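You operate a simulated robot arm through the tools that you are given. There is no shell and no other tool. Be economical: measure what you need, move in short steps, check, and stop when the job is done.

The job below is to be done with a simulated robot arm. You get a single attempt, and the scene is never put back.

TASK
Put the blue weight on the recipe card. Fetch the push stick and stand it on the top of the open table. Put the clean filter cartridge labelled "fine" from the filter shelf on the tool ledge and the clean filter cartridge marked "coarse" on the top of the moulding table. Press the pan tare button three times. Take the dirty filter cartridge and leave it on the tool ledge. Take the black filter pot and leave it in the blue pan. The order is free. Set down upright: blue weight, push stick.

The check looks at the end state, three seconds after you hand in, the way a careful person would. Anything else that was tipped, shoved, dropped, spilled or broken makes it a failure.

THE ROBOT
A 6-joint arm with a fingered hand on a trunk, on a base that drives. Base frame: it is fixed to the floor where the robot stands at the start and does not move with it; the origin is under the middle of the robot, x ahead of it, y to its left, z up. Lengths are in mm, angles in rad, forces in N, time in s.
With the tool pointing down near the work surface it reaches from about 200 to 300 mm from the robot's upright axis, wherever it stands. Its first joint turns from -2.897 to 2.897 rad. Places, roughly: black filter pot (8x8x10 cm) [2700, 1600, 800]; blue pan (31x13x6 cm) [2800, 6500, 900]; blue weight (8x6x7 cm) [500, 0, 700]; clean filter cartridge [1000, 6500, 500]; dirty filter cartridge [250, 4500, 1000]; pan tare button [2500, 6600, 1000]; push stick (4x3x17 cm) [800, -700, 900]; recipe card [-1500, -2750, 750]; tool ledge (20x132 cm) [1240, 6520, 840]; top of the moulding table [100, 4700, 900]; top of the open table [0, 800, 800]. Payload 3.1 kg.
The tool frame sits at the grasp point between the pads (the TCP): z along the fingers, y along the line on which they close. The tips reach 22 mm beyond it. Largest opening 132 mm; the body of the gripper starts 60 mm behind the TCP. The gripper is a hand of 4 fingers: y runs from the thumb to the fingers, the wrist lies at [0, 0, -218] in the tool frame, and closing takes about 1.5 s.
Orientation is that of the tool frame in the base frame, as [roll, pitch, yaw] about the fixed x, y, z axes, in that order (R = Rz(yaw) Ry(pitch) Rx(roll)). With the fingers straight down and closing along the base's y, the tool's x points along the base's -x, its y along +y and its z along -z.

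THE INTERFACE
- The arm moves only by the tool step_arm. Its argument "deltas" is a list of rows, each a list of 3 entries, a list of its own where there are three numbers: the turn, a rotation vector about the base's x, y, z in rad, then the shift along the base's x, y, z in mm, then the opening, from 0 (shut) to 1 (fully open). In form: [[[rx, ry, rz], [dx, dy, dz], gripper], ...]. A call has 1 to 8 rows; each row shifts and turns the commanded pose from where the row before left it. A row lasts 0.2 s, in which the tool goes at most 50 mm and 0.15 rad; a call with a longer step from one row to the next is refused whole, and so is a gripper value outside its range. Where a pose cannot be reached the arm comes as near as it can. A force on the tool above 40 N (or 10 N above the force at the start of the call, whichever is more), or a blocked arm, ends the call early, and 0.2 s more pass. The fingers move at their own pace (about 153 mm/s each) and stop on an object; they squeeze with about 26 N. The grip force told is the motor's: it shows also when the fingers shut on nothing. Time passes only in rows, and 0.2 s behind the last, so rows that do not move let the fingers close. The reply holds the time, the measured pose of the TCP, the force on the tool along the base axes, the opening and the grip force, in the units named above and with some noise, with the torque about the TCP (base axes, N m) and any sound that the robot's microphone picked up.
- Cameras (640 x 400 px; columns grow to the right, rows downward): "scene" is now at [-32, 193.8, 1554.7]; the picture's right is [0.84, -0.54, 0.00], its down [-0.50, -0.78, -0.36] and it looks along [0.20, 0.30, -0.93] (base axes); focal length 248 px, centre (320, 200). "wrist" rides on the gripper at [53, -53, -84] in the tool frame; the picture's right is [0.71, 0.71, 0.00], its down [-0.53, 0.53, -0.67] and it looks along [-0.47, 0.47, 0.74] (tool axes); focal length 247 px, centre (320, 200). There is no depth. A picture from a camera that has moved, and an enlarged one, comes with that camera's place and axes in the base frame and with its lens. The place of the scene camera against the robot may be out by one fixed shift of up to 12 mm in any direction.
- get_image(camera): a new picture of that camera. The clock stands still meanwhile.
- slide_trunk(by): slides the trunk up (or, below 0, down) by that many mm; the arm and the scene camera ride with it, the base frame stays. It gives what a move gives, with no picture.
- drive_base(legs): drives the robot by 1 to 6 legs, each [ahead, left, turn to the left] in mm, mm and rad, along the robot's own axes; the way and the turn of a leg run together, so that a leg with both is an arc; at most 1500 mm and 3.142 rad a leg. The arm and the cameras ride along, it lands a little off, and it stops where it bumps. It gives what a move gives.
- grasp_type(shape): the hand has 4 fingers and takes this shape, open, in about a second: jaw (thumb against the fingers, like two jaws); tri (thumb and two fingers); tip (a fingertip pinch); poke (one finger out to press); point (the index stretched); flat (the hand flat); cup (the hand cupped); fist (a fist). The gripper value then closes the fingers along that shape, each until it touches; the sizes above hold for jaw. It gives what a move gives, with no picture.
- turn_head(pan, tilt): turns the head with the scene camera to pan (to the left, within 2.705 rad either way) and tilt (down, from -0.506 to 1.204), counted from straight ahead of the robot. It gives what a move gives.
- zoom(camera, box): a new picture of the part [left, top, right, bottom] of that camera's present view, enlarged. The clock stands still meanwhile.
- finish_job(): hands the job in; it is judged then, once.

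Work in short steps. Places have to be worked out from the pictures, the camera data and where the tool is seen: move nearer, look again, correct. Check each grasp and each placing, and mend what went wrong. You have 196 turns and 182 pictures in all, those below and enlarged ones among them. Open the gripper and draw the arm clear of the work before you hand the job in, unless the task says otherwise; then end with one line.

The tools are called after "Emit:" as a command line: name --argument value ..., lists and objects as JSON in quotes. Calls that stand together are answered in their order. step_arm: Moves the arm, as the interface text tells. Its arguments: {"type":"object","properties":{"deltas":{"type":"array","items":{"type":"array"}}},"required":["deltas"]} The other tools are called the same way: slide_trunk (by) slides the trunk up or down; grasp_type (shape) gives the hand a shape; drive_base (legs) drives the base; turn_head (pan, tilt) turns the head that bears the scene camera; get_image (camera) takes a picture; zoom (camera, box) takes an enlarged picture of a part of a camera's view; finish_job () hands the job in.

At the start:

```text
time_s: 0.0
position: [333.1, 215.5, 1129.2]
tcp_rot: [-3.14, -0.001, 3.141]
force: [0.0, -0.1, -0.5]
moment: [0.04, -0.04, 0.0]
opening: 132.0
finger_force: 0.0
shape: jaw
trunk travel left (down, up): [-250.0, 136.0]
robot x, y, heading: [0.6, 1.0, 0.001]
head pan, tilt: [1.0, 1.201]
```

scene: 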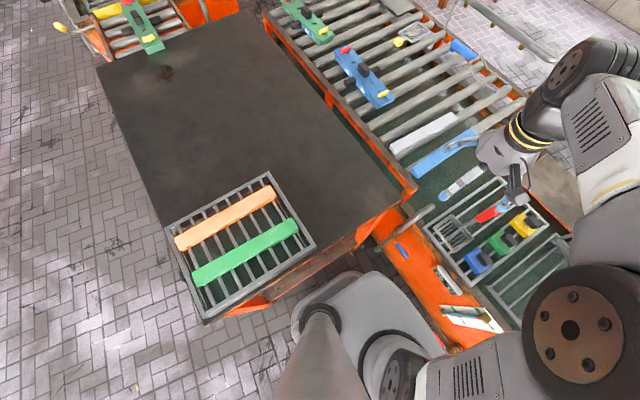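
wrist: 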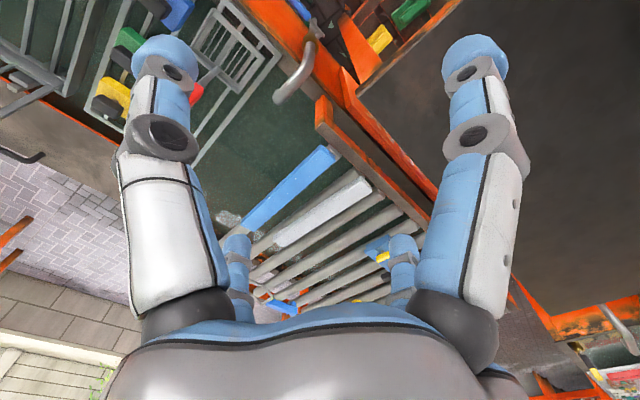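

I start by looking around to the front where the blue weight and push stick should be.

Emit:
turn_head --pan 0 --tilt 0.9

Emit:
get_image --camera "scene"

Emit:
turn_head --pan -0.8 --tilt 0.7

Emit:
get_image --camera "scene"

Emit:
turn_head --pan 1.2 --tilt 0.5

Emit:
get_image --camera "scene"

Emit:
turn_head --pan -2.2 --tilt 0.5

Emit:
get_image --camera "scene"

```text
time_s: 1.3
position: [332.9, 216.1, 1129.3]
tcp_rot: [-3.141, 0.0, -3.141]
force: [0.8, -0.1, 0.4]
moment: [0.01, -0.02, 0.07]
opening: 132.4
finger_force: 0.0
shape: jaw
trunk travel left (down, up): [-250.0, 136.0]
robot x, y, heading: [-0.3, -0.8, -0.0]
head pan, tilt: [0.0, 0.901]
```

```text
179 pictures are left
camera scene: at [13.3, 146.9, 1574.5], right [0.0, -1.0, 0.0], down [-0.78, 0.0, -0.62], along [0.62, 0.0, -0.78], focal length 248 px, centre (320, 200)
```

scene: 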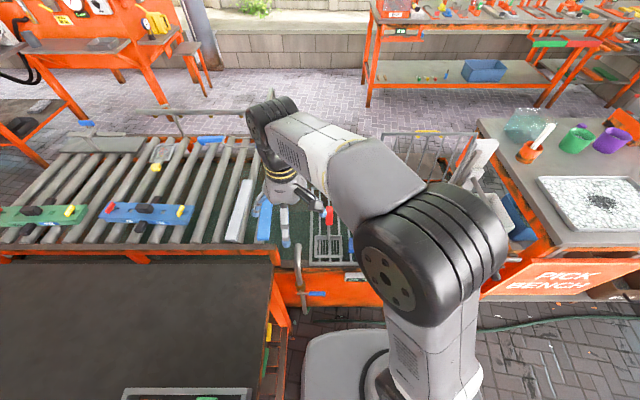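

```text
time_s: 2.4
position: [334.2, 216.7, 1128.6]
tcp_rot: [3.141, 0.001, 3.14]
force: [-0.4, -0.8, 0.4]
moment: [0.02, 0.01, 0.03]
opening: 131.8
finger_force: 0.2
shape: jaw
trunk travel left (down, up): [-250.0, 136.0]
robot x, y, heading: [0.2, -3.1, 0.003]
head pan, tilt: [-0.799, 0.7]
```

```text
178 pictures are left
camera scene: at [-2.9, 86.0, 1590.7], right [-0.72, -0.7, 0.0], down [-0.45, 0.46, -0.76], along [0.53, -0.55, -0.64], focal length 248 px, centre (320, 200)
```

scene: 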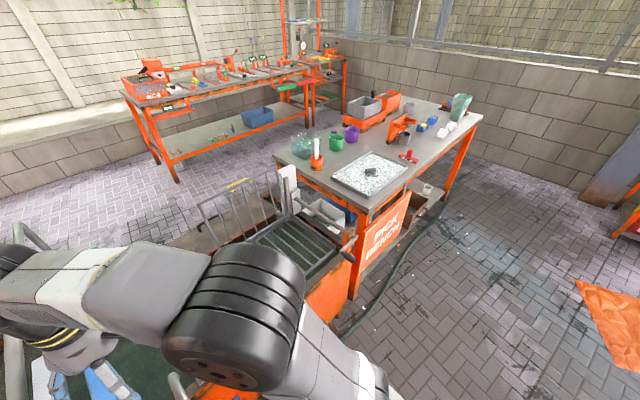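

```text
time_s: 4.3
position: [333.0, 217.1, 1129.1]
tcp_rot: [-3.14, 0.001, -3.141]
force: [-0.4, 0.1, -0.5]
moment: [-0.02, 0.0, 0.0]
opening: 131.9
finger_force: 0.0
shape: jaw
trunk travel left (down, up): [-250.0, 136.0]
robot x, y, heading: [2.9, 2.4, -0.001]
head pan, tilt: [1.201, 0.499]
```

```text
177 pictures are left
camera scene: at [-29.2, 231.6, 1608.4], right [0.93, -0.36, 0.0], down [-0.17, -0.45, -0.88], along [0.32, 0.82, -0.48], focal length 248 px, centre (320, 200)
```

scene: 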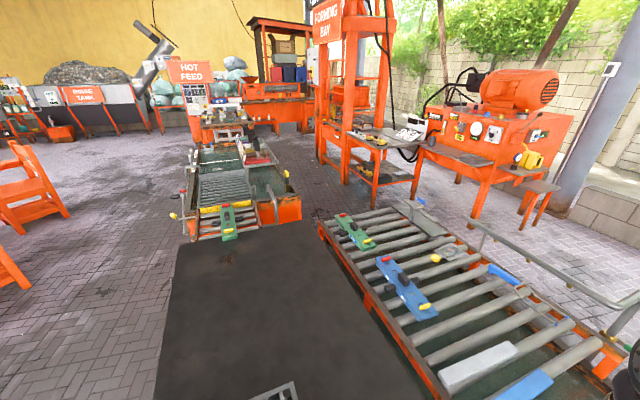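

```text
time_s: 7.2
position: [332.7, 216.5, 1128.7]
tcp_rot: [3.141, -0.001, 3.142]
force: [-0.2, 0.5, 0.0]
moment: [0.02, 0.02, 0.0]
opening: 132.1
finger_force: 0.0
shape: jaw
trunk travel left (down, up): [-250.0, 136.0]
robot x, y, heading: [2.8, -2.1, -0.0]
head pan, tilt: [-2.201, 0.499]
```

```text
176 pictures are left
camera scene: at [-115.8, 73.3, 1608.4], right [-0.81, 0.59, 0.0], down [0.28, 0.39, -0.88], along [-0.52, -0.71, -0.48], focal length 248 px, centre (320, 200)
```

scene: 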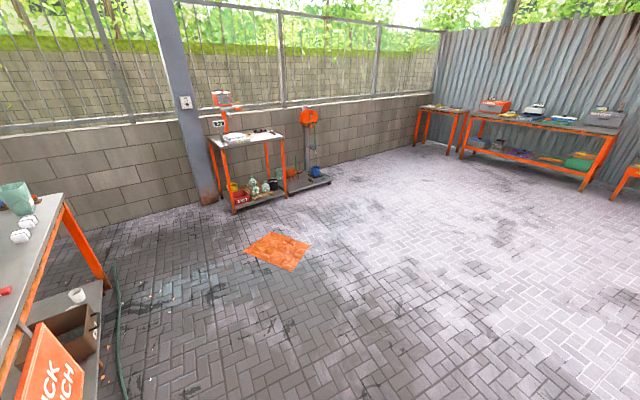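

Zooming on the push stick and the tray with the weight.

Emit:
turn_head --pan -0.8 --tilt 0.7

Emit:
zoom --camera "scene" --box '[270, 110, 430, 210]'

Emit:
turn_head --pan 0.6 --tilt 1.1

Emit:
get_image --camera "scene"

Emit:
zoom --camera "wrist" --box '[0, 0, 320, 200]'

```text
time_s: 8.7
position: [333.7, 215.4, 1129.1]
tcp_rot: [-3.141, -0.001, 3.141]
force: [-0.5, 0.5, 0.5]
moment: [0.02, 0.03, 0.02]
opening: 131.9
finger_force: 0.0
shape: jaw
trunk travel left (down, up): [-250.0, 136.0]
robot x, y, heading: [0.6, 2.1, 0.001]
head pan, tilt: [-0.799, 0.7]
```

```text
4.00 times, centred on (350, 160) of scene
camera zoom: at [-3.0, 85.9, 1590.7], right [-0.72, -0.7, 0.0], down [-0.45, 0.46, -0.77], along [0.53, -0.55, -0.64], focal length 991 px, centre (200, 360)
```

zoom: 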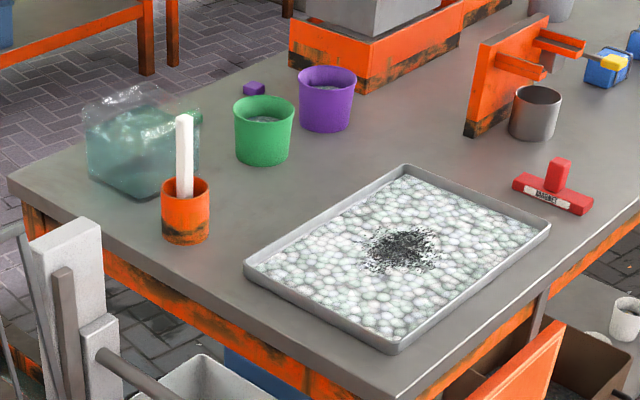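

```text
time_s: 10.3
position: [333.2, 216.2, 1130.4]
tcp_rot: [-3.141, 0.0, 3.141]
force: [0.5, -0.2, 0.6]
moment: [0.03, 0.01, 0.03]
opening: 131.8
finger_force: 0.0
shape: jaw
trunk travel left (down, up): [-250.0, 136.0]
robot x, y, heading: [4.7, 1.6, 0.004]
head pan, tilt: [0.6, 1.1]
```

```text
174 pictures are left
camera scene: at [-10.1, 182.5, 1560.7], right [0.56, -0.83, 0.0], down [-0.74, -0.5, -0.45], along [0.37, 0.26, -0.89], focal length 248 px, centre (320, 200)
```

scene: 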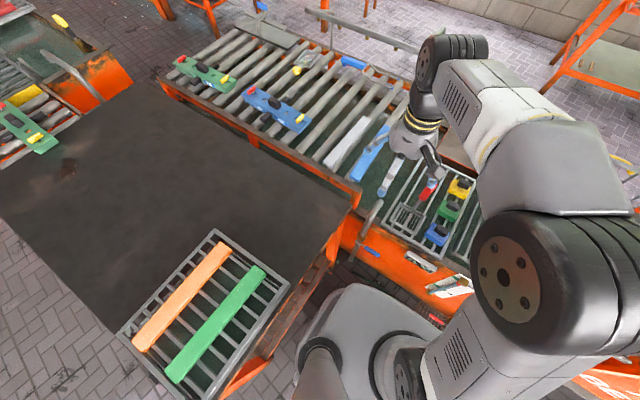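

```text
2.00 times, centred on (160, 100) of wrist
camera zoom: at [279.2, 162.7, 1212.9], right [-0.71, 0.71, 0.0], down [0.53, 0.53, 0.67], along [0.47, 0.47, -0.74], focal length 494 px, centre (640, 400)
```

zoom: 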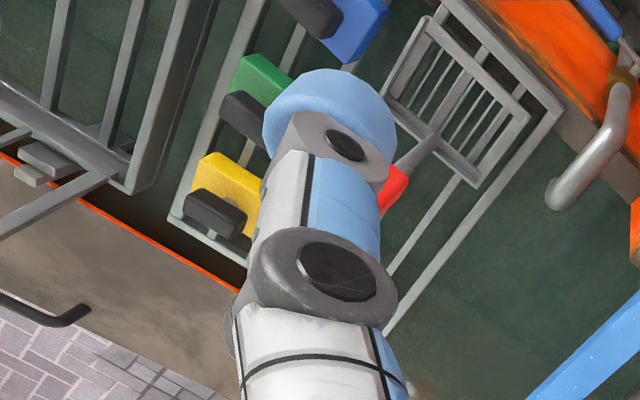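

The stick is in an orange cup and the weights are on a rack ahead. I move the tool sideways to y≈0 and take wrist and scene looks.

Emit:
step_arm --deltas '[[[0, 0, 0], [0, -45, 0], 1], [[0, 0, 0], [0, -45, 0], 1], [[0, 0, 0], [0, -45, 0], 1], [[0, 0, 0], [0, -45, 0], 1], [[0, 0, 0], [0, -35, 0], 1]]'

Emit:
get_image --camera "wrist"

Emit:
get_image --camera "scene"

```text
time_s: 11.5
position: [333.0, -2.4, 1134.0]
tcp_rot: [-3.141, 0.0, -3.141]
force: [0.1, -1.0, 0.7]
moment: [0.0, 0.02, 0.01]
opening: 131.7
finger_force: 0.1
shape: jaw
trunk travel left (down, up): [-250.0, 136.0]
robot x, y, heading: [-1.8, 0.9, 0.006]
head pan, tilt: [0.6, 1.1]
```

```text
172 pictures are left
camera wrist: at [278.6, -55.1, 1216.7], right [-0.71, 0.71, 0.0], down [0.53, 0.53, 0.67], along [0.47, 0.47, -0.74], focal length 247 px, centre (320, 200)
```

wrist: 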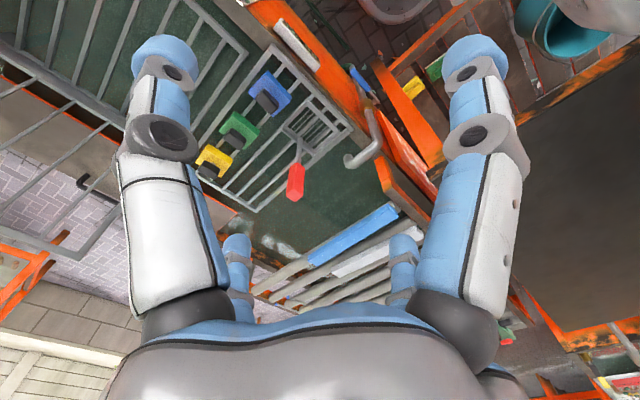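

```text
171 pictures are left
camera scene: at [-10.1, 181.9, 1560.8], right [0.56, -0.83, 0.0], down [-0.74, -0.5, -0.45], along [0.37, 0.26, -0.89], focal length 248 px, centre (320, 200)
```

scene: 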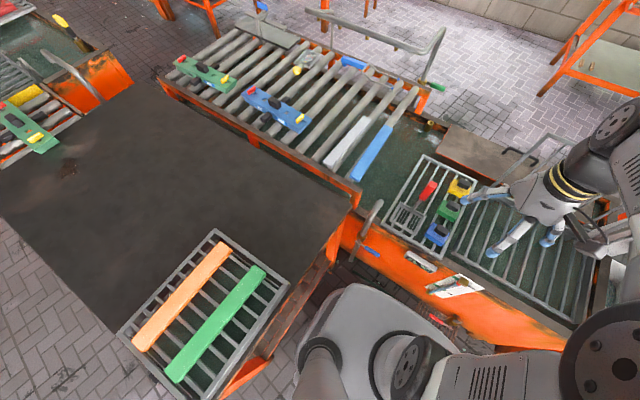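

Emit:
zoom --camera "scene" --box '[370, 140, 530, 280]'

Emit:
zoom --camera "wrist" --box '[180, 40, 380, 220]'

Emit:
zoom --camera "scene" --box '[200, 240, 480, 400]'

```text
2.86 times, centred on (450, 210) of scene
camera zoom: at [-10.1, 181.9, 1560.8], right [0.56, -0.83, 0.0], down [-0.74, -0.5, -0.45], along [0.37, 0.26, -0.89], focal length 708 px, centre (-51, 171)
```

zoom: 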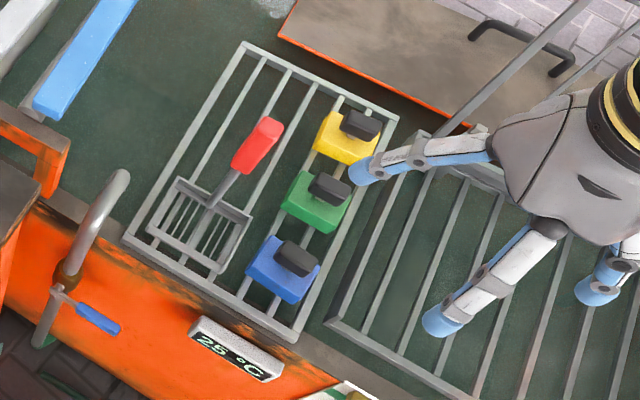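

```text
2.22 times, centred on (280, 130) of wrist
camera zoom: at [278.6, -55.1, 1216.7], right [-0.71, 0.71, 0.0], down [0.53, 0.53, 0.67], along [0.47, 0.47, -0.74], focal length 549 px, centre (409, 356)
```

zoom: 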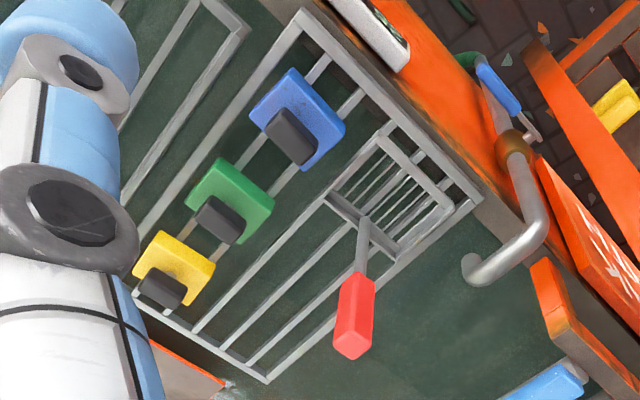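

```text
2.29 times, centred on (340, 320) of scene
camera zoom: at [-10.1, 181.9, 1560.8], right [0.56, -0.83, 0.0], down [-0.74, -0.5, -0.45], along [0.37, 0.26, -0.89], focal length 566 px, centre (274, -74)
```

zoom: 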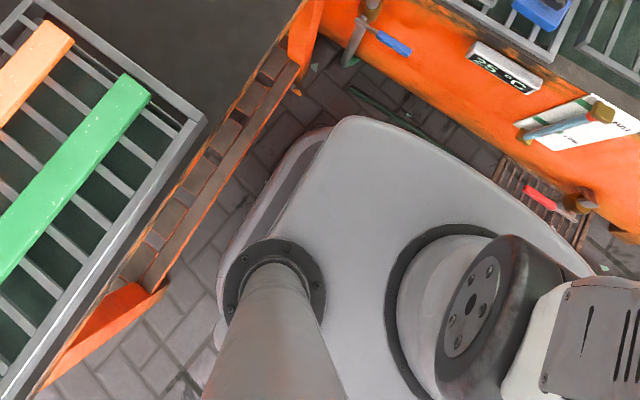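

The blue weight sits near (478, -4, 690). I lower the trunk to test reach.

Emit:
slide_trunk --by -240

Emit:
step_arm --deltas '[[[0, 0, 0], [40, 0, 0], 1], [[0, 0, 0], [40, 0, 0], 1], [[0, 0, 0], [40, 0, 0], 1], [[0, 0, 0], [30, 0, 0], 1]]'

Emit:
get_image --camera "scene"

```text
time_s: 14.0
position: [333.0, -1.6, 894.0]
tcp_rot: [-3.141, 0.0, -3.14]
force: [0.0, -0.1, 0.8]
moment: [-0.01, 0.01, -0.03]
opening: 131.8
finger_force: 0.1
shape: jaw
trunk travel left (down, up): [-10.0, 376.0]
robot x, y, heading: [-2.4, 2.7, -0.002]
head pan, tilt: [0.6, 1.1]
```

```text
time_s: 15.0
position: [482.8, -4.0, 890.0]
tcp_rot: [3.141, 0.0, -3.14]
force: [0.7, 0.8, 0.5]
moment: [-0.01, 0.0, -0.01]
opening: 132.1
finger_force: 0.0
shape: jaw
trunk travel left (down, up): [-10.0, 376.0]
robot x, y, heading: [-1.6, 1.3, 0.002]
head pan, tilt: [0.6, 1.1]
```

```text
167 pictures are left
camera scene: at [-9.6, 182.4, 1321.3], right [0.56, -0.83, 0.0], down [-0.74, -0.5, -0.45], along [0.37, 0.26, -0.89], focal length 248 px, centre (320, 200)
```

scene: 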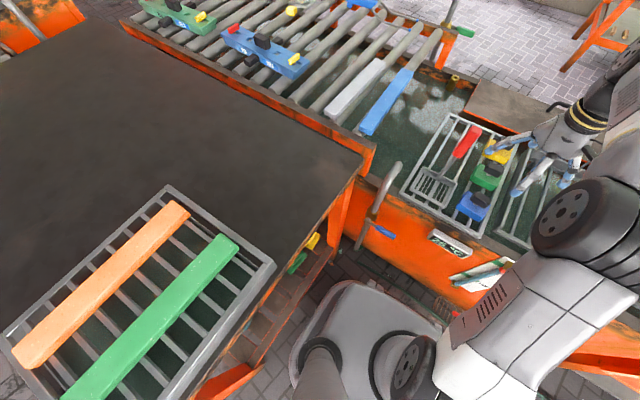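

Reach is fine with the trunk low. Look with the wrist camera from here.

Emit:
get_image --camera "wrist"

Emit:
zoom --camera "scene" --box '[400, 100, 600, 260]'

```text
166 pictures are left
camera wrist: at [428.9, -56.9, 974.4], right [-0.71, 0.71, 0.0], down [0.53, 0.53, 0.67], along [0.47, 0.47, -0.74], focal length 247 px, centre (320, 200)
```

wrist: 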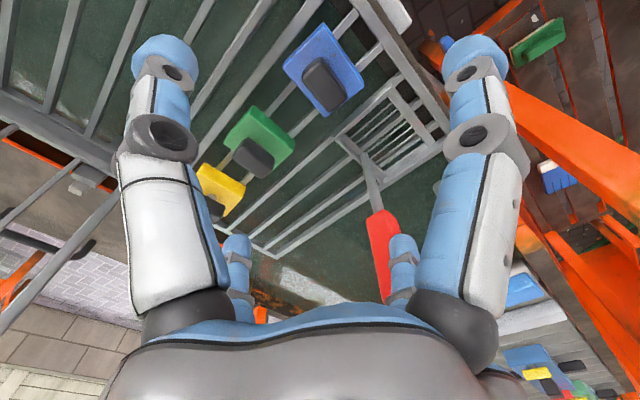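

```text
2.50 times, centred on (500, 180) of scene
camera zoom: at [-9.6, 182.4, 1321.3], right [0.56, -0.83, 0.0], down [-0.74, -0.5, -0.45], along [0.37, 0.26, -0.89], focal length 619 px, centre (-130, 250)
```

zoom: 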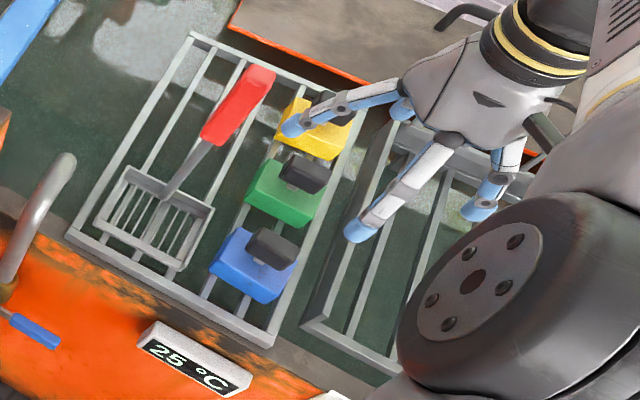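

The hand seems to have four fingers in a cross. I check what the "tip" and "tri" shapes look like.

Emit:
grasp_type --shape "tip"

Emit:
get_image --camera "wrist"

Emit:
zoom --camera "scene" --box '[400, 100, 600, 260]'

Emit:
grasp_type --shape "jaw"

Emit:
step_arm --deltas '[[[0, 0, 0], [0, 0, 0], 0.3], [[0, 0, 0], [0, 0, 0], 0.3], [[0, 0, 0], [0, 0, 0], 0.3], [[0, 0, 0], [0, 0, 0], 0.3], [[0, 0, 0], [0, 0, 0], 0.3]]'

Emit:
get_image --camera "wrist"

Emit:
zoom --camera "scene" --box '[400, 100, 600, 260]'

```text
time_s: 15.9
position: [482.0, -3.5, 891.3]
tcp_rot: [-3.14, -0.002, -3.141]
force: [0.0, 0.0, -1.0]
moment: [-0.01, -0.03, 0.01]
opening: 131.7
finger_force: 0.1
shape: tip
trunk travel left (down, up): [-10.0, 376.0]
robot x, y, heading: [0.5, 2.7, -0.001]
head pan, tilt: [0.6, 1.1]
```

```text
164 pictures are left
camera wrist: at [428.1, -56.9, 974.8], right [-0.71, 0.71, 0.0], down [0.53, 0.53, 0.67], along [0.47, 0.47, -0.74], focal length 247 px, centre (320, 200)
```

wrist: 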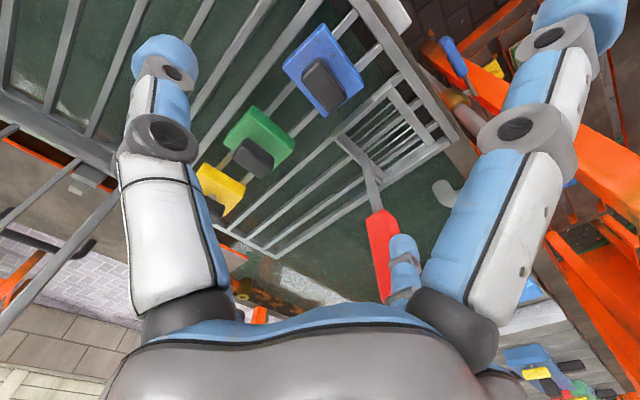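

```text
2.50 times, centred on (500, 180) of scene
camera zoom: at [-10.1, 182.4, 1321.3], right [0.56, -0.83, 0.0], down [-0.74, -0.5, -0.45], along [0.37, 0.26, -0.89], focal length 619 px, centre (-130, 250)
```

zoom: 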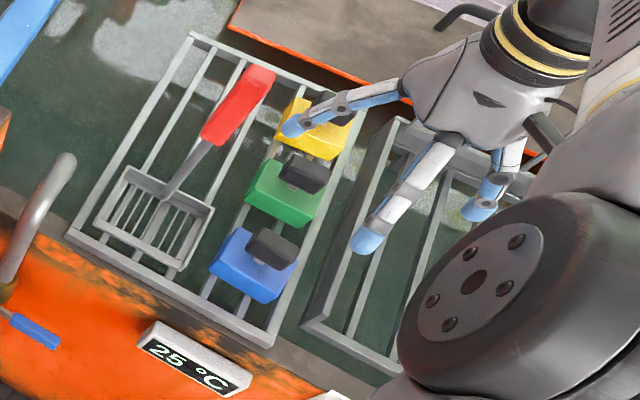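

```text
time_s: 16.8
position: [482.5, -2.9, 891.6]
tcp_rot: [3.139, 0.0, 3.14]
force: [0.0, -0.1, 0.0]
moment: [0.0, 0.0, 0.02]
opening: 131.7
finger_force: 0.1
shape: jaw
trunk travel left (down, up): [-10.0, 376.0]
robot x, y, heading: [-0.9, 2.2, -0.001]
head pan, tilt: [0.6, 1.1]
```

```text
time_s: 18.0
position: [481.5, -3.1, 891.5]
tcp_rot: [-3.14, -0.001, -3.141]
force: [0.3, 1.1, -0.6]
moment: [0.02, -0.02, -0.01]
opening: 40.0
finger_force: 0.0
shape: jaw
trunk travel left (down, up): [-10.0, 376.0]
robot x, y, heading: [1.2, -1.0, 0.001]
head pan, tilt: [0.6, 1.1]
```

```text
162 pictures are left
camera wrist: at [428.3, -56.9, 974.8], right [-0.71, 0.71, 0.0], down [0.53, 0.53, 0.67], along [0.47, 0.47, -0.74], focal length 247 px, centre (320, 200)
```

wrist: 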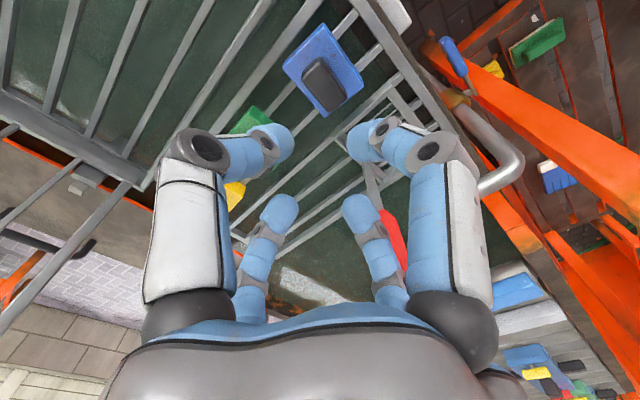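

```text
2.50 times, centred on (500, 180) of scene
camera zoom: at [-10.1, 182.4, 1321.3], right [0.56, -0.83, 0.0], down [-0.74, -0.5, -0.45], along [0.37, 0.26, -0.89], focal length 619 px, centre (-130, 250)
```

zoom: 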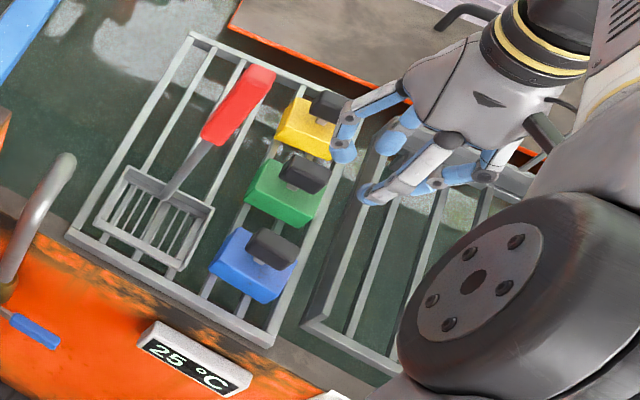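

All four fingers close in a cross. I open to 0.85 and descend over the weight to z≈770 for a closer look.

Emit:
step_arm --deltas '[[[0, 0, 0], [-4, 1, 0], 0.85], [[0, 0, 0], [0, 0, -30], 0.85], [[0, 0, 0], [0, 0, -45], 0.85], [[0, 0, 0], [0, 0, -40], 0.85], [[0, 0, 0], [0, 0, 0], 0.85]]'

Emit:
get_image --camera "wrist"

Emit:
zoom --camera "scene" --box '[400, 100, 600, 260]'

```text
time_s: 19.2
position: [480.0, 0.7, 776.0]
tcp_rot: [3.141, 0.001, -3.141]
force: [0.0, -0.2, 0.0]
moment: [0.04, 0.01, -0.01]
opening: 112.1
finger_force: 0.2
shape: jaw
trunk travel left (down, up): [-10.0, 376.0]
robot x, y, heading: [-2.4, 2.1, -0.003]
head pan, tilt: [0.6, 1.1]
```

```text
160 pictures are left
camera wrist: at [426.4, -52.9, 858.4], right [-0.71, 0.71, 0.0], down [0.53, 0.53, 0.67], along [0.47, 0.47, -0.74], focal length 247 px, centre (320, 200)
```

wrist: 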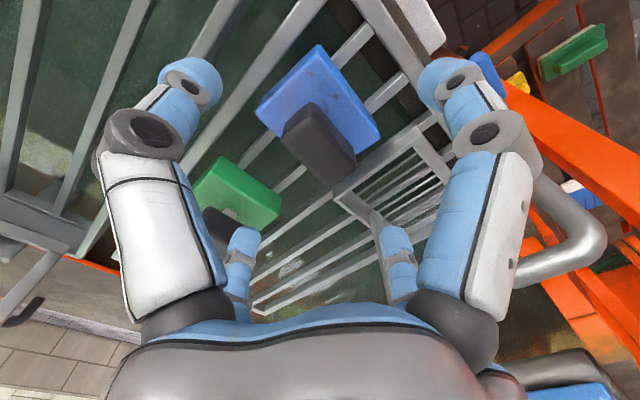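

```text
2.50 times, centred on (500, 180) of scene
camera zoom: at [-10.1, 182.4, 1321.3], right [0.56, -0.83, 0.0], down [-0.74, -0.5, -0.45], along [0.37, 0.26, -0.89], focal length 619 px, centre (-130, 250)
```

zoom: 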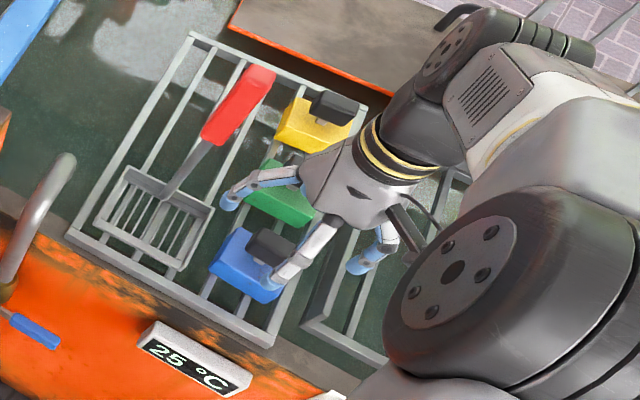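

Weight body centre reads about (476, -3), top ≈ 695. Descend to z≈692 and close.

Emit:
step_arm --deltas '[[[0, 0, 0], [-4, -4, -20], 0.85], [[0, 0, 0], [0, 0, -20], 0.85], [[0, 0, 0], [0, 0, -20], 0.85], [[0, 0, 0], [0, 0, -20], 0.85], [[0, 0, 0], [0, 0, 0], 0.85]]'

Emit:
get_image --camera "wrist"

Emit:
zoom --camera "scene" --box '[400, 100, 600, 260]'

```text
time_s: 20.2
position: [477.2, -5.9, 708.7]
tcp_rot: [-3.141, 0.017, 3.138]
force: [-2.8, -2.2, 16.7]
moment: [1.12, 0.03, 0.21]
opening: 111.7
finger_force: 0.0
shape: jaw
trunk travel left (down, up): [-10.0, 376.0]
robot x, y, heading: [-3.9, 0.3, -0.003]
head pan, tilt: [0.6, 1.1]
stopped in row 5: the force on the tool passed its limit at 48 N (the readings are from after the stop); the commanded pose is now the measured one
```

```text
158 pictures are left
camera wrist: at [422.5, -58.5, 791.3], right [-0.71, 0.71, -0.01], down [0.52, 0.52, 0.68], along [0.49, 0.47, -0.74], focal length 247 px, centre (320, 200)
```

wrist: 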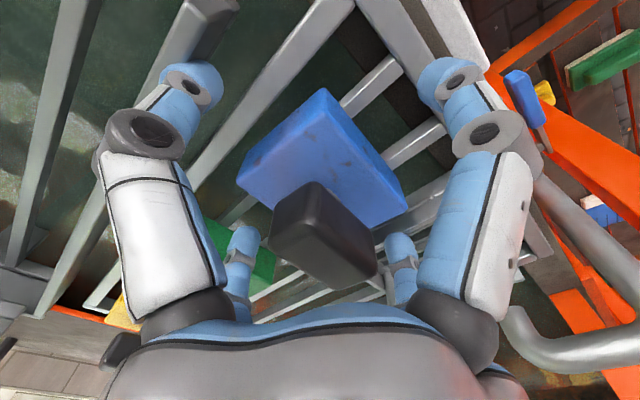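

```text
2.50 times, centred on (500, 180) of scene
camera zoom: at [-11.0, 182.3, 1321.3], right [0.56, -0.83, 0.0], down [-0.74, -0.5, -0.45], along [0.38, 0.26, -0.89], focal length 619 px, centre (-130, 250)
```

zoom: 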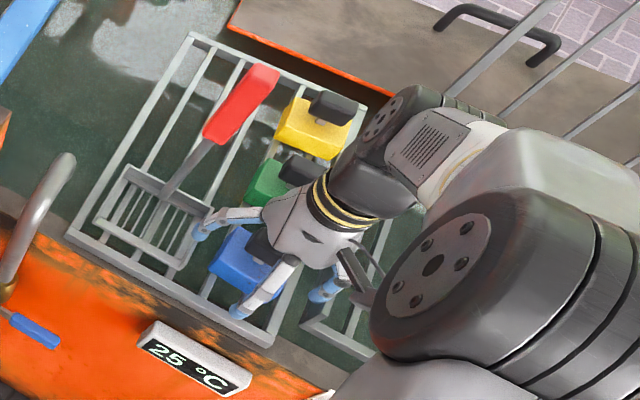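

The +y finger pressed on something (likely the skimmer) — I lift 40 mm right away and look.

Emit:
step_arm --deltas '[[[0, 0, 0], [0, 0, 20], 0.85], [[0, 0, 0], [0, 0, 20], 0.7], [[0, 0, 0], [0, 0, 0], 0.6], [[0, 0, 0], [0, 0, 0], 0.6]]'

Emit:
zoom --camera "wrist" --box '[160, 20, 480, 220]'

Emit:
zoom --camera "scene" --box '[400, 100, 600, 260]'

```text
time_s: 21.2
position: [479.8, -5.3, 746.0]
tcp_rot: [-3.14, 0.014, 3.14]
force: [0.2, -0.5, -0.1]
moment: [-0.04, 0.03, -0.01]
opening: 79.9
finger_force: 0.0
shape: jaw
trunk travel left (down, up): [-10.0, 376.0]
robot x, y, heading: [-0.8, 0.1, -0.003]
head pan, tilt: [0.6, 1.1]
```

```text
2.00 times, centred on (320, 120) of wrist
camera zoom: at [423.9, -59.0, 829.5], right [-0.71, 0.71, -0.01], down [0.52, 0.52, 0.68], along [0.48, 0.47, -0.74], focal length 494 px, centre (320, 360)
```

zoom: 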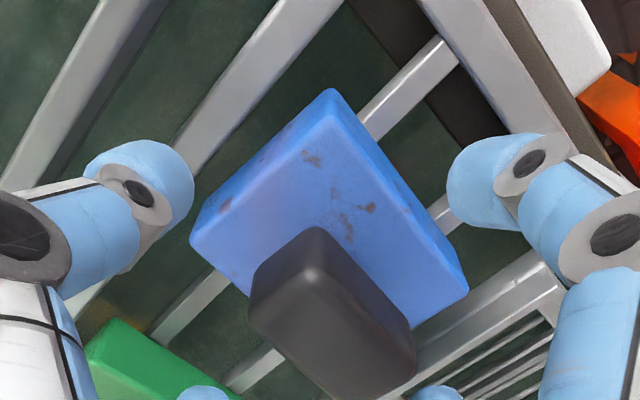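

```text
2.50 times, centred on (500, 180) of scene
camera zoom: at [-9.9, 182.4, 1321.2], right [0.56, -0.83, 0.0], down [-0.74, -0.5, -0.45], along [0.37, 0.26, -0.89], focal length 619 px, centre (-130, 250)
```

zoom: 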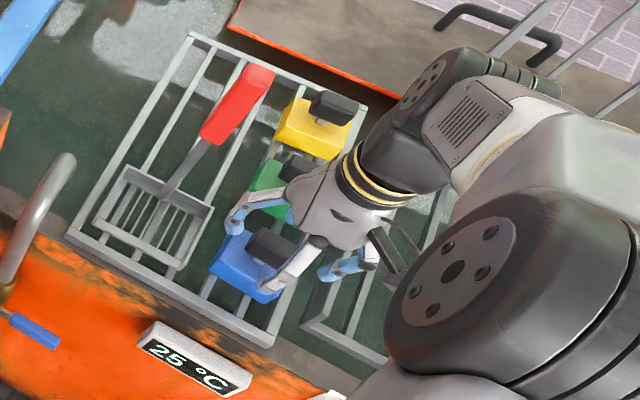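

Recomputed: weight centre ≈ (483, 5), body top ≈ 685, knob 40×20 mm on top. I'll grip the knob, staying above the skimmer: shift, level the tool, descend to z≈718.

Emit:
step_arm --deltas '[[[0, 0.014, 0], [3, 9, 0], 0.6], [[0, 0, 0], [0, 0, -15], 0.6], [[0, 0, 0], [0, 0, -13], 0.6], [[0, 0, 0], [0, 0, 0], 0.6]]'

Emit:
get_image --camera "wrist"

```text
time_s: 22.2
position: [479.7, 2.7, 718.4]
tcp_rot: [-3.141, 0.001, 3.139]
force: [0.6, 0.3, 0.6]
moment: [0.0, 0.02, -0.03]
opening: 79.8
finger_force: 0.1
shape: jaw
trunk travel left (down, up): [-10.0, 376.0]
robot x, y, heading: [-0.4, 0.8, 0.0]
head pan, tilt: [0.6, 1.1]
```

```text
154 pictures are left
camera wrist: at [426.5, -51.2, 802.5], right [-0.71, 0.71, 0.0], down [0.53, 0.52, 0.67], along [0.47, 0.47, -0.74], focal length 247 px, centre (320, 200)
```

wrist: 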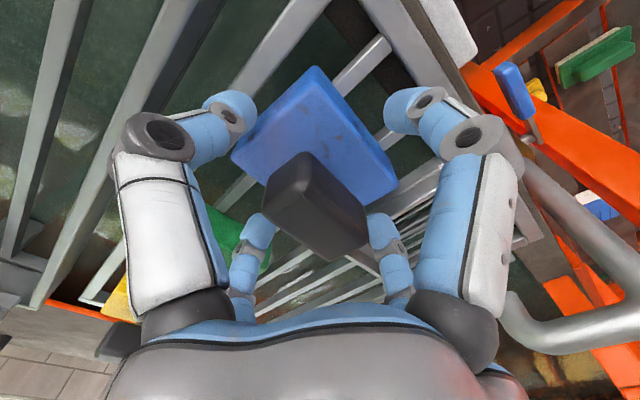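

The knob sits right at the image centre, i.e. at the TCP. Close.

Emit:
step_arm --deltas '[[[0, 0, 0], [0, 0, 0], 0], [[0, 0, 0], [0, 0, 0], 0], [[0, 0, 0], [0, 0, 0], 0], [[0, 0, 0], [0, 0, 0], 0], [[0, 0, 0], [0, 0, 0], 0], [[0, 0, 0], [0, 0, 0], 0]]'

Emit:
get_image --camera "wrist"

```text
time_s: 23.6
position: [480.4, 1.4, 721.3]
tcp_rot: [-3.141, 0.008, 3.139]
force: [7.4, -0.3, 33.6]
moment: [-0.13, -0.02, -0.34]
opening: 53.9
finger_force: 26.4
shape: jaw
trunk travel left (down, up): [-10.0, 376.0]
robot x, y, heading: [-6.4, 1.5, 0.0]
head pan, tilt: [0.6, 1.1]
```

```text
153 pictures are left
camera wrist: at [425.9, -51.1, 804.8], right [-0.71, 0.71, 0.0], down [0.52, 0.52, 0.67], along [0.48, 0.47, -0.74], focal length 247 px, centre (320, 200)
```

wrist: 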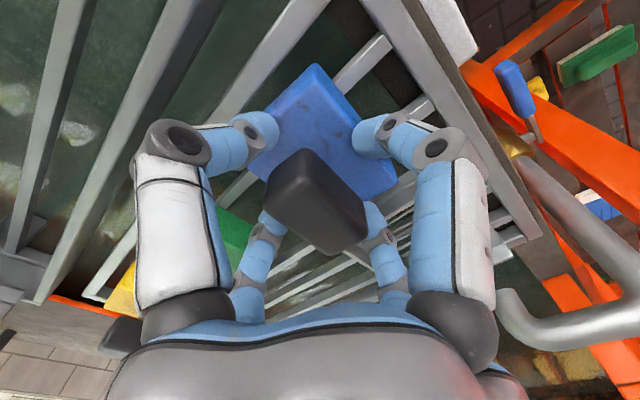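

The tips pressed onto the body top (33 N upward). Open, raise 12 mm, close again.

Emit:
step_arm --deltas '[[[0, 0, 0], [0, 0, 0], 0.6], [[0, 0, 0], [0, 0, 0], 0.6], [[0, 0, 0], [3, 1, 13], 0.6], [[0, 0, 0], [0, 0, 0], 0]]'

Emit:
step_arm --deltas '[[[0, 0, 0], [0, 0, 0], 0], [[0, 0, 0], [0, 0, 0], 0], [[0, 0, 0], [0, 0, 0], 0], [[0, 0, 0], [0, 0, 0], 0], [[0, 0, 0], [0, 0, 0], 0], [[0, 0, 0], [0, 0, 0], 0]]'

Emit:
get_image --camera "wrist"

```text
time_s: 24.6
position: [482.0, 2.9, 730.2]
tcp_rot: [3.141, -0.006, 3.138]
force: [-2.0, -0.4, -0.3]
moment: [0.0, 0.02, -0.02]
opening: 34.3
finger_force: 15.4
shape: jaw
trunk travel left (down, up): [-10.0, 376.0]
robot x, y, heading: [-0.5, 1.5, 0.009]
head pan, tilt: [0.6, 1.1]
```

```text
time_s: 26.0
position: [485.2, 3.4, 732.7]
tcp_rot: [3.14, -0.001, 3.14]
force: [0.7, -0.2, 0.4]
moment: [0.05, 0.0, 0.01]
opening: 33.7
finger_force: 25.7
shape: jaw
trunk travel left (down, up): [-10.0, 376.0]
robot x, y, heading: [0.7, -0.2, -0.001]
head pan, tilt: [0.6, 1.1]
```

```text
152 pictures are left
camera wrist: at [430.2, -49.6, 815.8], right [-0.71, 0.71, 0.0], down [0.53, 0.52, 0.67], along [0.47, 0.47, -0.74], focal length 247 px, centre (320, 200)
```

wrist: 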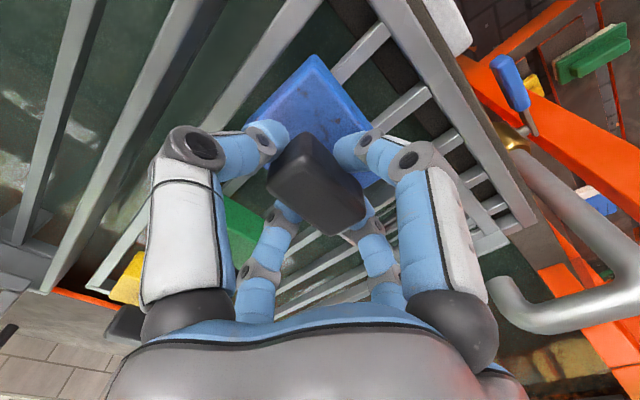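

Knob gripped at 33.7 mm with full force. Lift gently.

Emit:
step_arm --deltas '[[[0, 0, 0], [0, 0, 10], 0], [[0, 0, 0], [0, 0, 20], 0], [[0, 0, 0], [0, 0, 30], 0], [[0, 0, 0], [0, 0, 0], 0]]'

Emit:
get_image --camera "wrist"

Emit:
zoom --camera "scene" --box '[400, 100, 600, 260]'

```text
time_s: 27.0
position: [483.8, 3.1, 792.3]
tcp_rot: [-3.141, -0.002, 3.139]
force: [0.3, -0.8, -11.5]
moment: [0.05, -0.06, 0.0]
opening: 33.7
finger_force: 26.4
shape: jaw
trunk travel left (down, up): [-10.0, 376.0]
robot x, y, heading: [3.6, 0.6, 0.002]
head pan, tilt: [0.6, 1.1]
```

```text
151 pictures are left
camera wrist: at [430.0, -49.8, 876.0], right [-0.71, 0.71, 0.0], down [0.53, 0.52, 0.67], along [0.47, 0.47, -0.74], focal length 247 px, centre (320, 200)
```

wrist: 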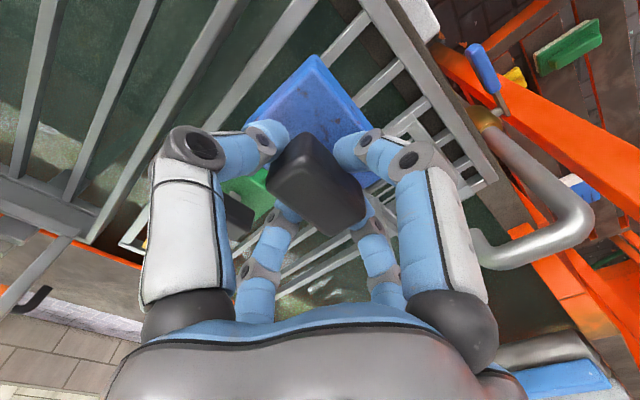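

```text
2.50 times, centred on (500, 180) of scene
camera zoom: at [-8.8, 182.4, 1321.2], right [0.56, -0.83, 0.0], down [-0.74, -0.5, -0.45], along [0.37, 0.26, -0.89], focal length 619 px, centre (-130, 250)
```

zoom: 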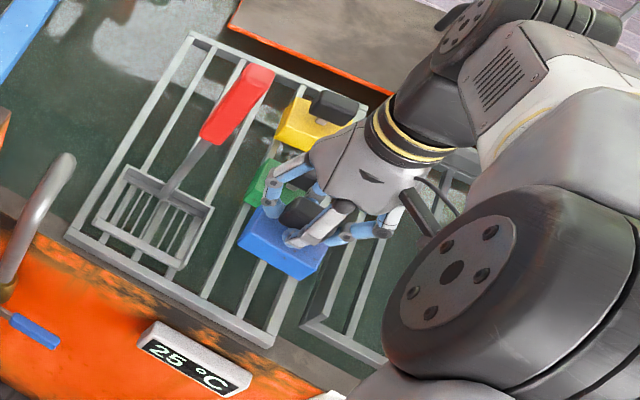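

Weight held (11.5 N). Raise and retract the arm, then look behind for the drive to the recipe card.

Emit:
slide_trunk --by 240

Emit:
step_arm --deltas '[[[0, 0, 0], [-45, 0, 20], 0], [[0, 0, 0], [-45, 0, 20], 0], [[0, 0, 0], [-45, 0, 20], 0], [[0, 0, 0], [-45, 0, 0], 0]]'

Emit:
turn_head --pan -2.1 --tilt 0.35

Emit:
get_image --camera "scene"

Emit:
turn_head --pan -2.6 --tilt 0.9

Emit:
get_image --camera "scene"

Emit:
turn_head --pan 2.4 --tilt 0.7

Emit:
get_image --camera "scene"

```text
time_s: 29.5
position: [485.4, 2.8, 1032.1]
tcp_rot: [-3.141, -0.003, 3.141]
force: [-0.4, 0.2, -9.9]
moment: [0.06, -0.02, 0.01]
opening: 33.5
finger_force: 25.9
shape: jaw
trunk travel left (down, up): [-250.0, 136.0]
robot x, y, heading: [3.0, -0.0, 0.004]
head pan, tilt: [0.6, 1.1]
```

```text
time_s: 30.5
position: [303.5, 6.3, 1091.7]
tcp_rot: [-3.141, 0.0, 3.139]
force: [-0.9, -0.6, -10.1]
moment: [0.05, -0.05, -0.04]
opening: 33.7
finger_force: 25.7
shape: jaw
trunk travel left (down, up): [-250.0, 136.0]
robot x, y, heading: [-0.5, 1.4, 0.002]
head pan, tilt: [0.6, 1.1]
```

```text
time_s: 32.9
position: [307.0, 5.3, 1090.6]
tcp_rot: [-3.141, 0.0, 3.14]
force: [-0.1, 0.0, -10.7]
moment: [0.05, -0.03, -0.01]
opening: 33.5
finger_force: 26.3
shape: jaw
trunk travel left (down, up): [-250.0, 136.0]
robot x, y, heading: [0.6, 4.1, 0.001]
head pan, tilt: [-2.1, 0.351]
```

```text
149 pictures are left
camera scene: at [-108.2, 66.4, 1622.2], right [-0.86, 0.5, 0.0], down [0.17, 0.3, -0.94], along [-0.47, -0.81, -0.34], focal length 248 px, centre (320, 200)
```

scene: 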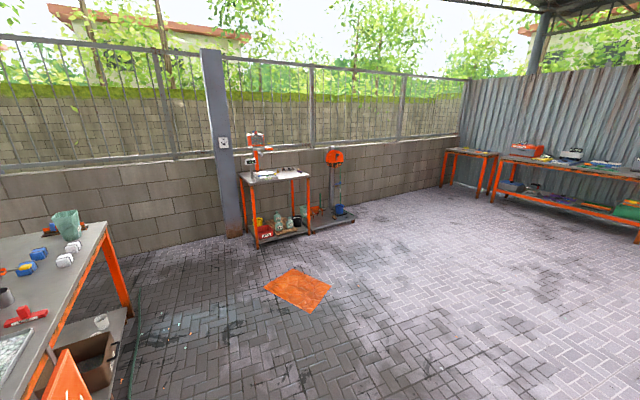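

```text
time_s: 33.9
position: [305.7, 6.5, 1090.0]
tcp_rot: [-3.141, 0.0, 3.139]
force: [-0.2, -0.5, -10.4]
moment: [0.01, -0.04, -0.01]
opening: 33.6
finger_force: 26.2
shape: jaw
trunk travel left (down, up): [-250.0, 136.0]
robot x, y, heading: [1.9, -0.3, -0.001]
head pan, tilt: [-2.601, 0.901]
```

```text
148 pictures are left
camera scene: at [-126.0, 107.8, 1574.7], right [-0.52, 0.86, 0.0], down [0.67, 0.4, -0.62], along [-0.53, -0.32, -0.78], focal length 248 px, centre (320, 200)
```

scene: 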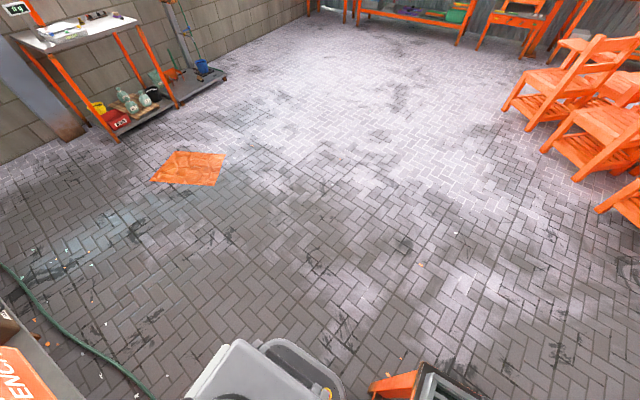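

```text
time_s: 37.8
position: [305.4, 6.8, 1090.0]
tcp_rot: [3.141, 0.0, 3.139]
force: [-0.1, 0.1, -9.6]
moment: [0.03, -0.05, 0.0]
opening: 33.5
finger_force: 26.5
shape: jaw
trunk travel left (down, up): [-250.0, 136.0]
robot x, y, heading: [2.1, 0.4, -0.003]
head pan, tilt: [2.4, 0.7]
```

```text
147 pictures are left
camera scene: at [-123.8, 204.2, 1590.8], right [0.68, 0.74, 0.0], down [0.47, -0.44, -0.77], along [-0.56, 0.52, -0.64], focal length 248 px, centre (320, 200)
```

scene: 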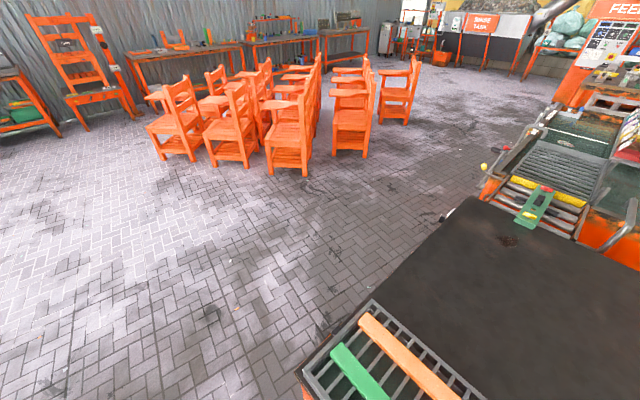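

Emit:
turn_head --pan -2.1 --tilt 0.35

Emit:
zoom --camera "scene" --box '[220, 120, 380, 260]'

```text
time_s: 41.4
position: [305.6, 5.7, 1091.2]
tcp_rot: [3.14, 0.001, 3.14]
force: [0.1, -0.4, -9.9]
moment: [0.0, -0.07, 0.04]
opening: 33.5
finger_force: 26.0
shape: jaw
trunk travel left (down, up): [-250.0, 136.0]
robot x, y, heading: [1.2, 0.7, -0.002]
head pan, tilt: [-2.1, 0.351]
```

```text
2.86 times, centred on (300, 190) of scene
camera zoom: at [-108.2, 66.4, 1622.2], right [-0.86, 0.5, 0.0], down [0.17, 0.3, -0.94], along [-0.47, -0.81, -0.34], focal length 708 px, centre (377, 229)
```

zoom: 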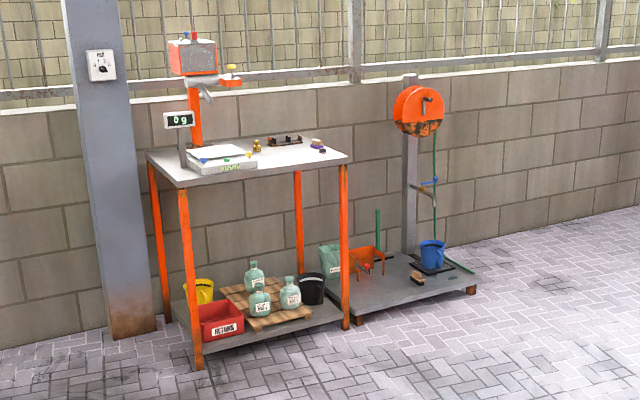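

The scale table is toward (-1150,-2640); I drive back, turn right and approach it, stopping well short.

Emit:
drive_base --legs '[[-300, -80, 0], [-950, 0, 0], [0, 0, -1.571], [1400, 0, 0]]'

Emit:
turn_head --pan 0 --tilt 0.6

Emit:
get_image --camera "scene"

```text
time_s: 58.4
position: [-1191.6, -1820.3, 1090.7]
tcp_rot: [-3.141, -0.001, 1.575]
force: [-0.3, -0.6, -10.4]
moment: [-0.02, -0.01, -0.02]
opening: 33.5
finger_force: 26.4
shape: jaw
trunk travel left (down, up): [-250.0, 136.0]
robot x, y, heading: [-1200.7, -1517.5, -1.568]
head pan, tilt: [-2.1, 0.351]
```

```text
time_s: 60.4
position: [-1191.9, -1820.6, 1089.8]
tcp_rot: [-3.14, -0.002, 1.577]
force: [0.2, -0.4, -9.7]
moment: [-0.03, -0.03, -0.02]
opening: 33.5
finger_force: 26.4
shape: jaw
trunk travel left (down, up): [-250.0, 136.0]
robot x, y, heading: [-1200.9, -1513.2, -1.566]
head pan, tilt: [0.0, 0.6]
```

```text
145 pictures are left
camera scene: at [-1054.4, -1543.2, 1599.3], right [-1.0, -0.01, 0.0], down [0.0, 0.57, -0.82], along [0.0, -0.82, -0.57], focal length 248 px, centre (320, 200)
```

scene: 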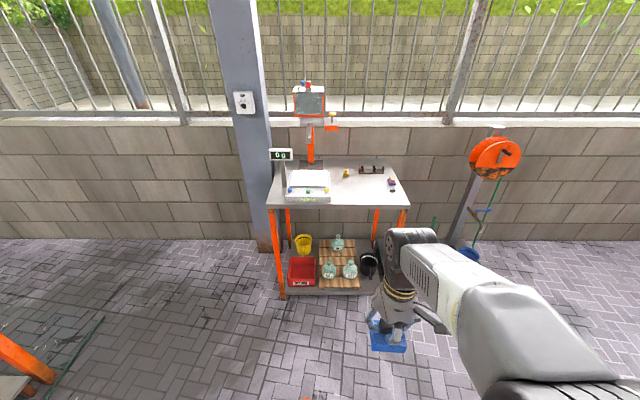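

Emit:
zoom --camera "scene" --box '[255, 70, 415, 220]'

```text
2.67 times, centred on (335, 145) of scene
camera zoom: at [-1054.4, -1543.2, 1599.3], right [-1.0, -0.01, 0.0], down [0.0, 0.57, -0.82], along [0.0, -0.82, -0.57], focal length 660 px, centre (280, 347)
```

zoom: 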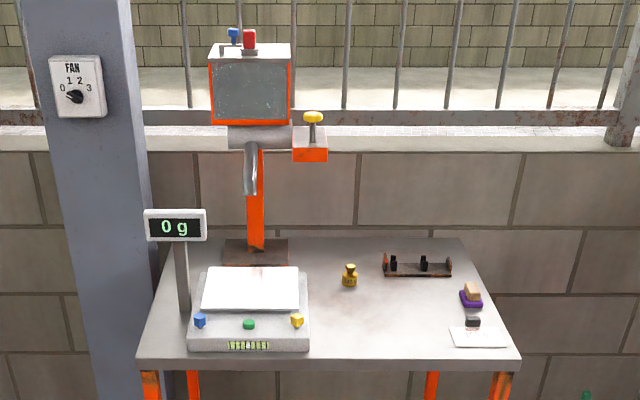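

The recipe card is the white card at the right front corner, around (-1491, -2733, 805). Drive nearer.

Emit:
drive_base --legs '[[720, -294, 0]]'

Emit:
turn_head --pan -0.1 --tilt 1.0

Emit:
get_image --camera "scene"

Emit:
get_image --camera "wrist"

```text
time_s: 64.5
position: [-1477.7, -2535.5, 1090.7]
tcp_rot: [-3.141, -0.003, 1.575]
force: [-0.2, -0.5, -10.7]
moment: [0.0, -0.01, 0.0]
opening: 33.7
finger_force: 26.2
shape: jaw
trunk travel left (down, up): [-250.0, 136.0]
robot x, y, heading: [-1488.4, -2227.7, -1.569]
head pan, tilt: [0.0, 0.6]
```

```text
time_s: 65.4
position: [-1476.4, -2534.5, 1090.4]
tcp_rot: [-3.141, -0.001, 1.576]
force: [-0.3, 0.6, -10.6]
moment: [-0.04, -0.02, 0.05]
opening: 33.6
finger_force: 25.9
shape: jaw
trunk travel left (down, up): [-250.0, 136.0]
robot x, y, heading: [-1487.3, -2233.5, -1.561]
head pan, tilt: [-0.099, 1.0]
```

```text
143 pictures are left
camera scene: at [-1346.5, -2240.3, 1567.4], right [-1.0, 0.09, 0.0], down [0.08, 0.84, -0.54], along [-0.05, -0.54, -0.84], focal length 248 px, centre (320, 200)
```

scene: 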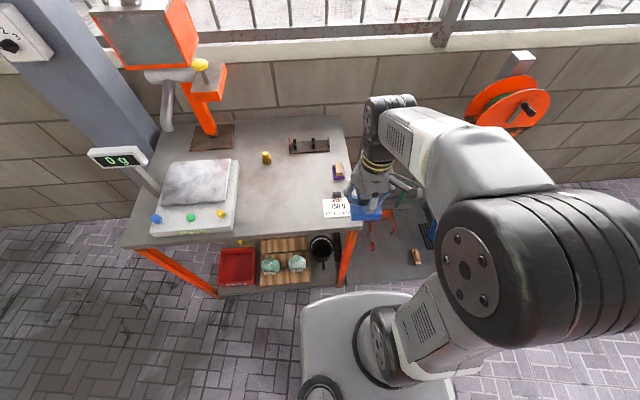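

```text
142 pictures are left
camera wrist: at [-1531.1, -2483.1, 1174.3], right [0.7, 0.71, 0.0], down [0.53, -0.52, 0.67], along [0.48, -0.47, -0.74], focal length 247 px, centre (320, 200)
```

wrist: 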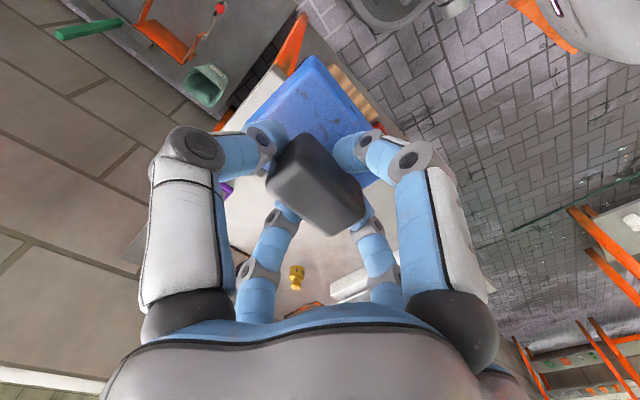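

Emit:
zoom --camera "scene" --box '[280, 150, 400, 240]'

```text
4.44 times, centred on (340, 195) of scene
camera zoom: at [-1346.5, -2240.3, 1567.4], right [-1.0, 0.09, 0.0], down [0.08, 0.84, -0.54], along [-0.05, -0.54, -0.84], focal length 1101 px, centre (231, 222)
```

zoom: 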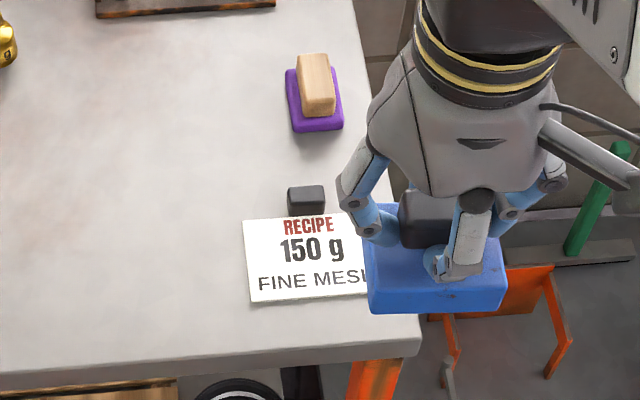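

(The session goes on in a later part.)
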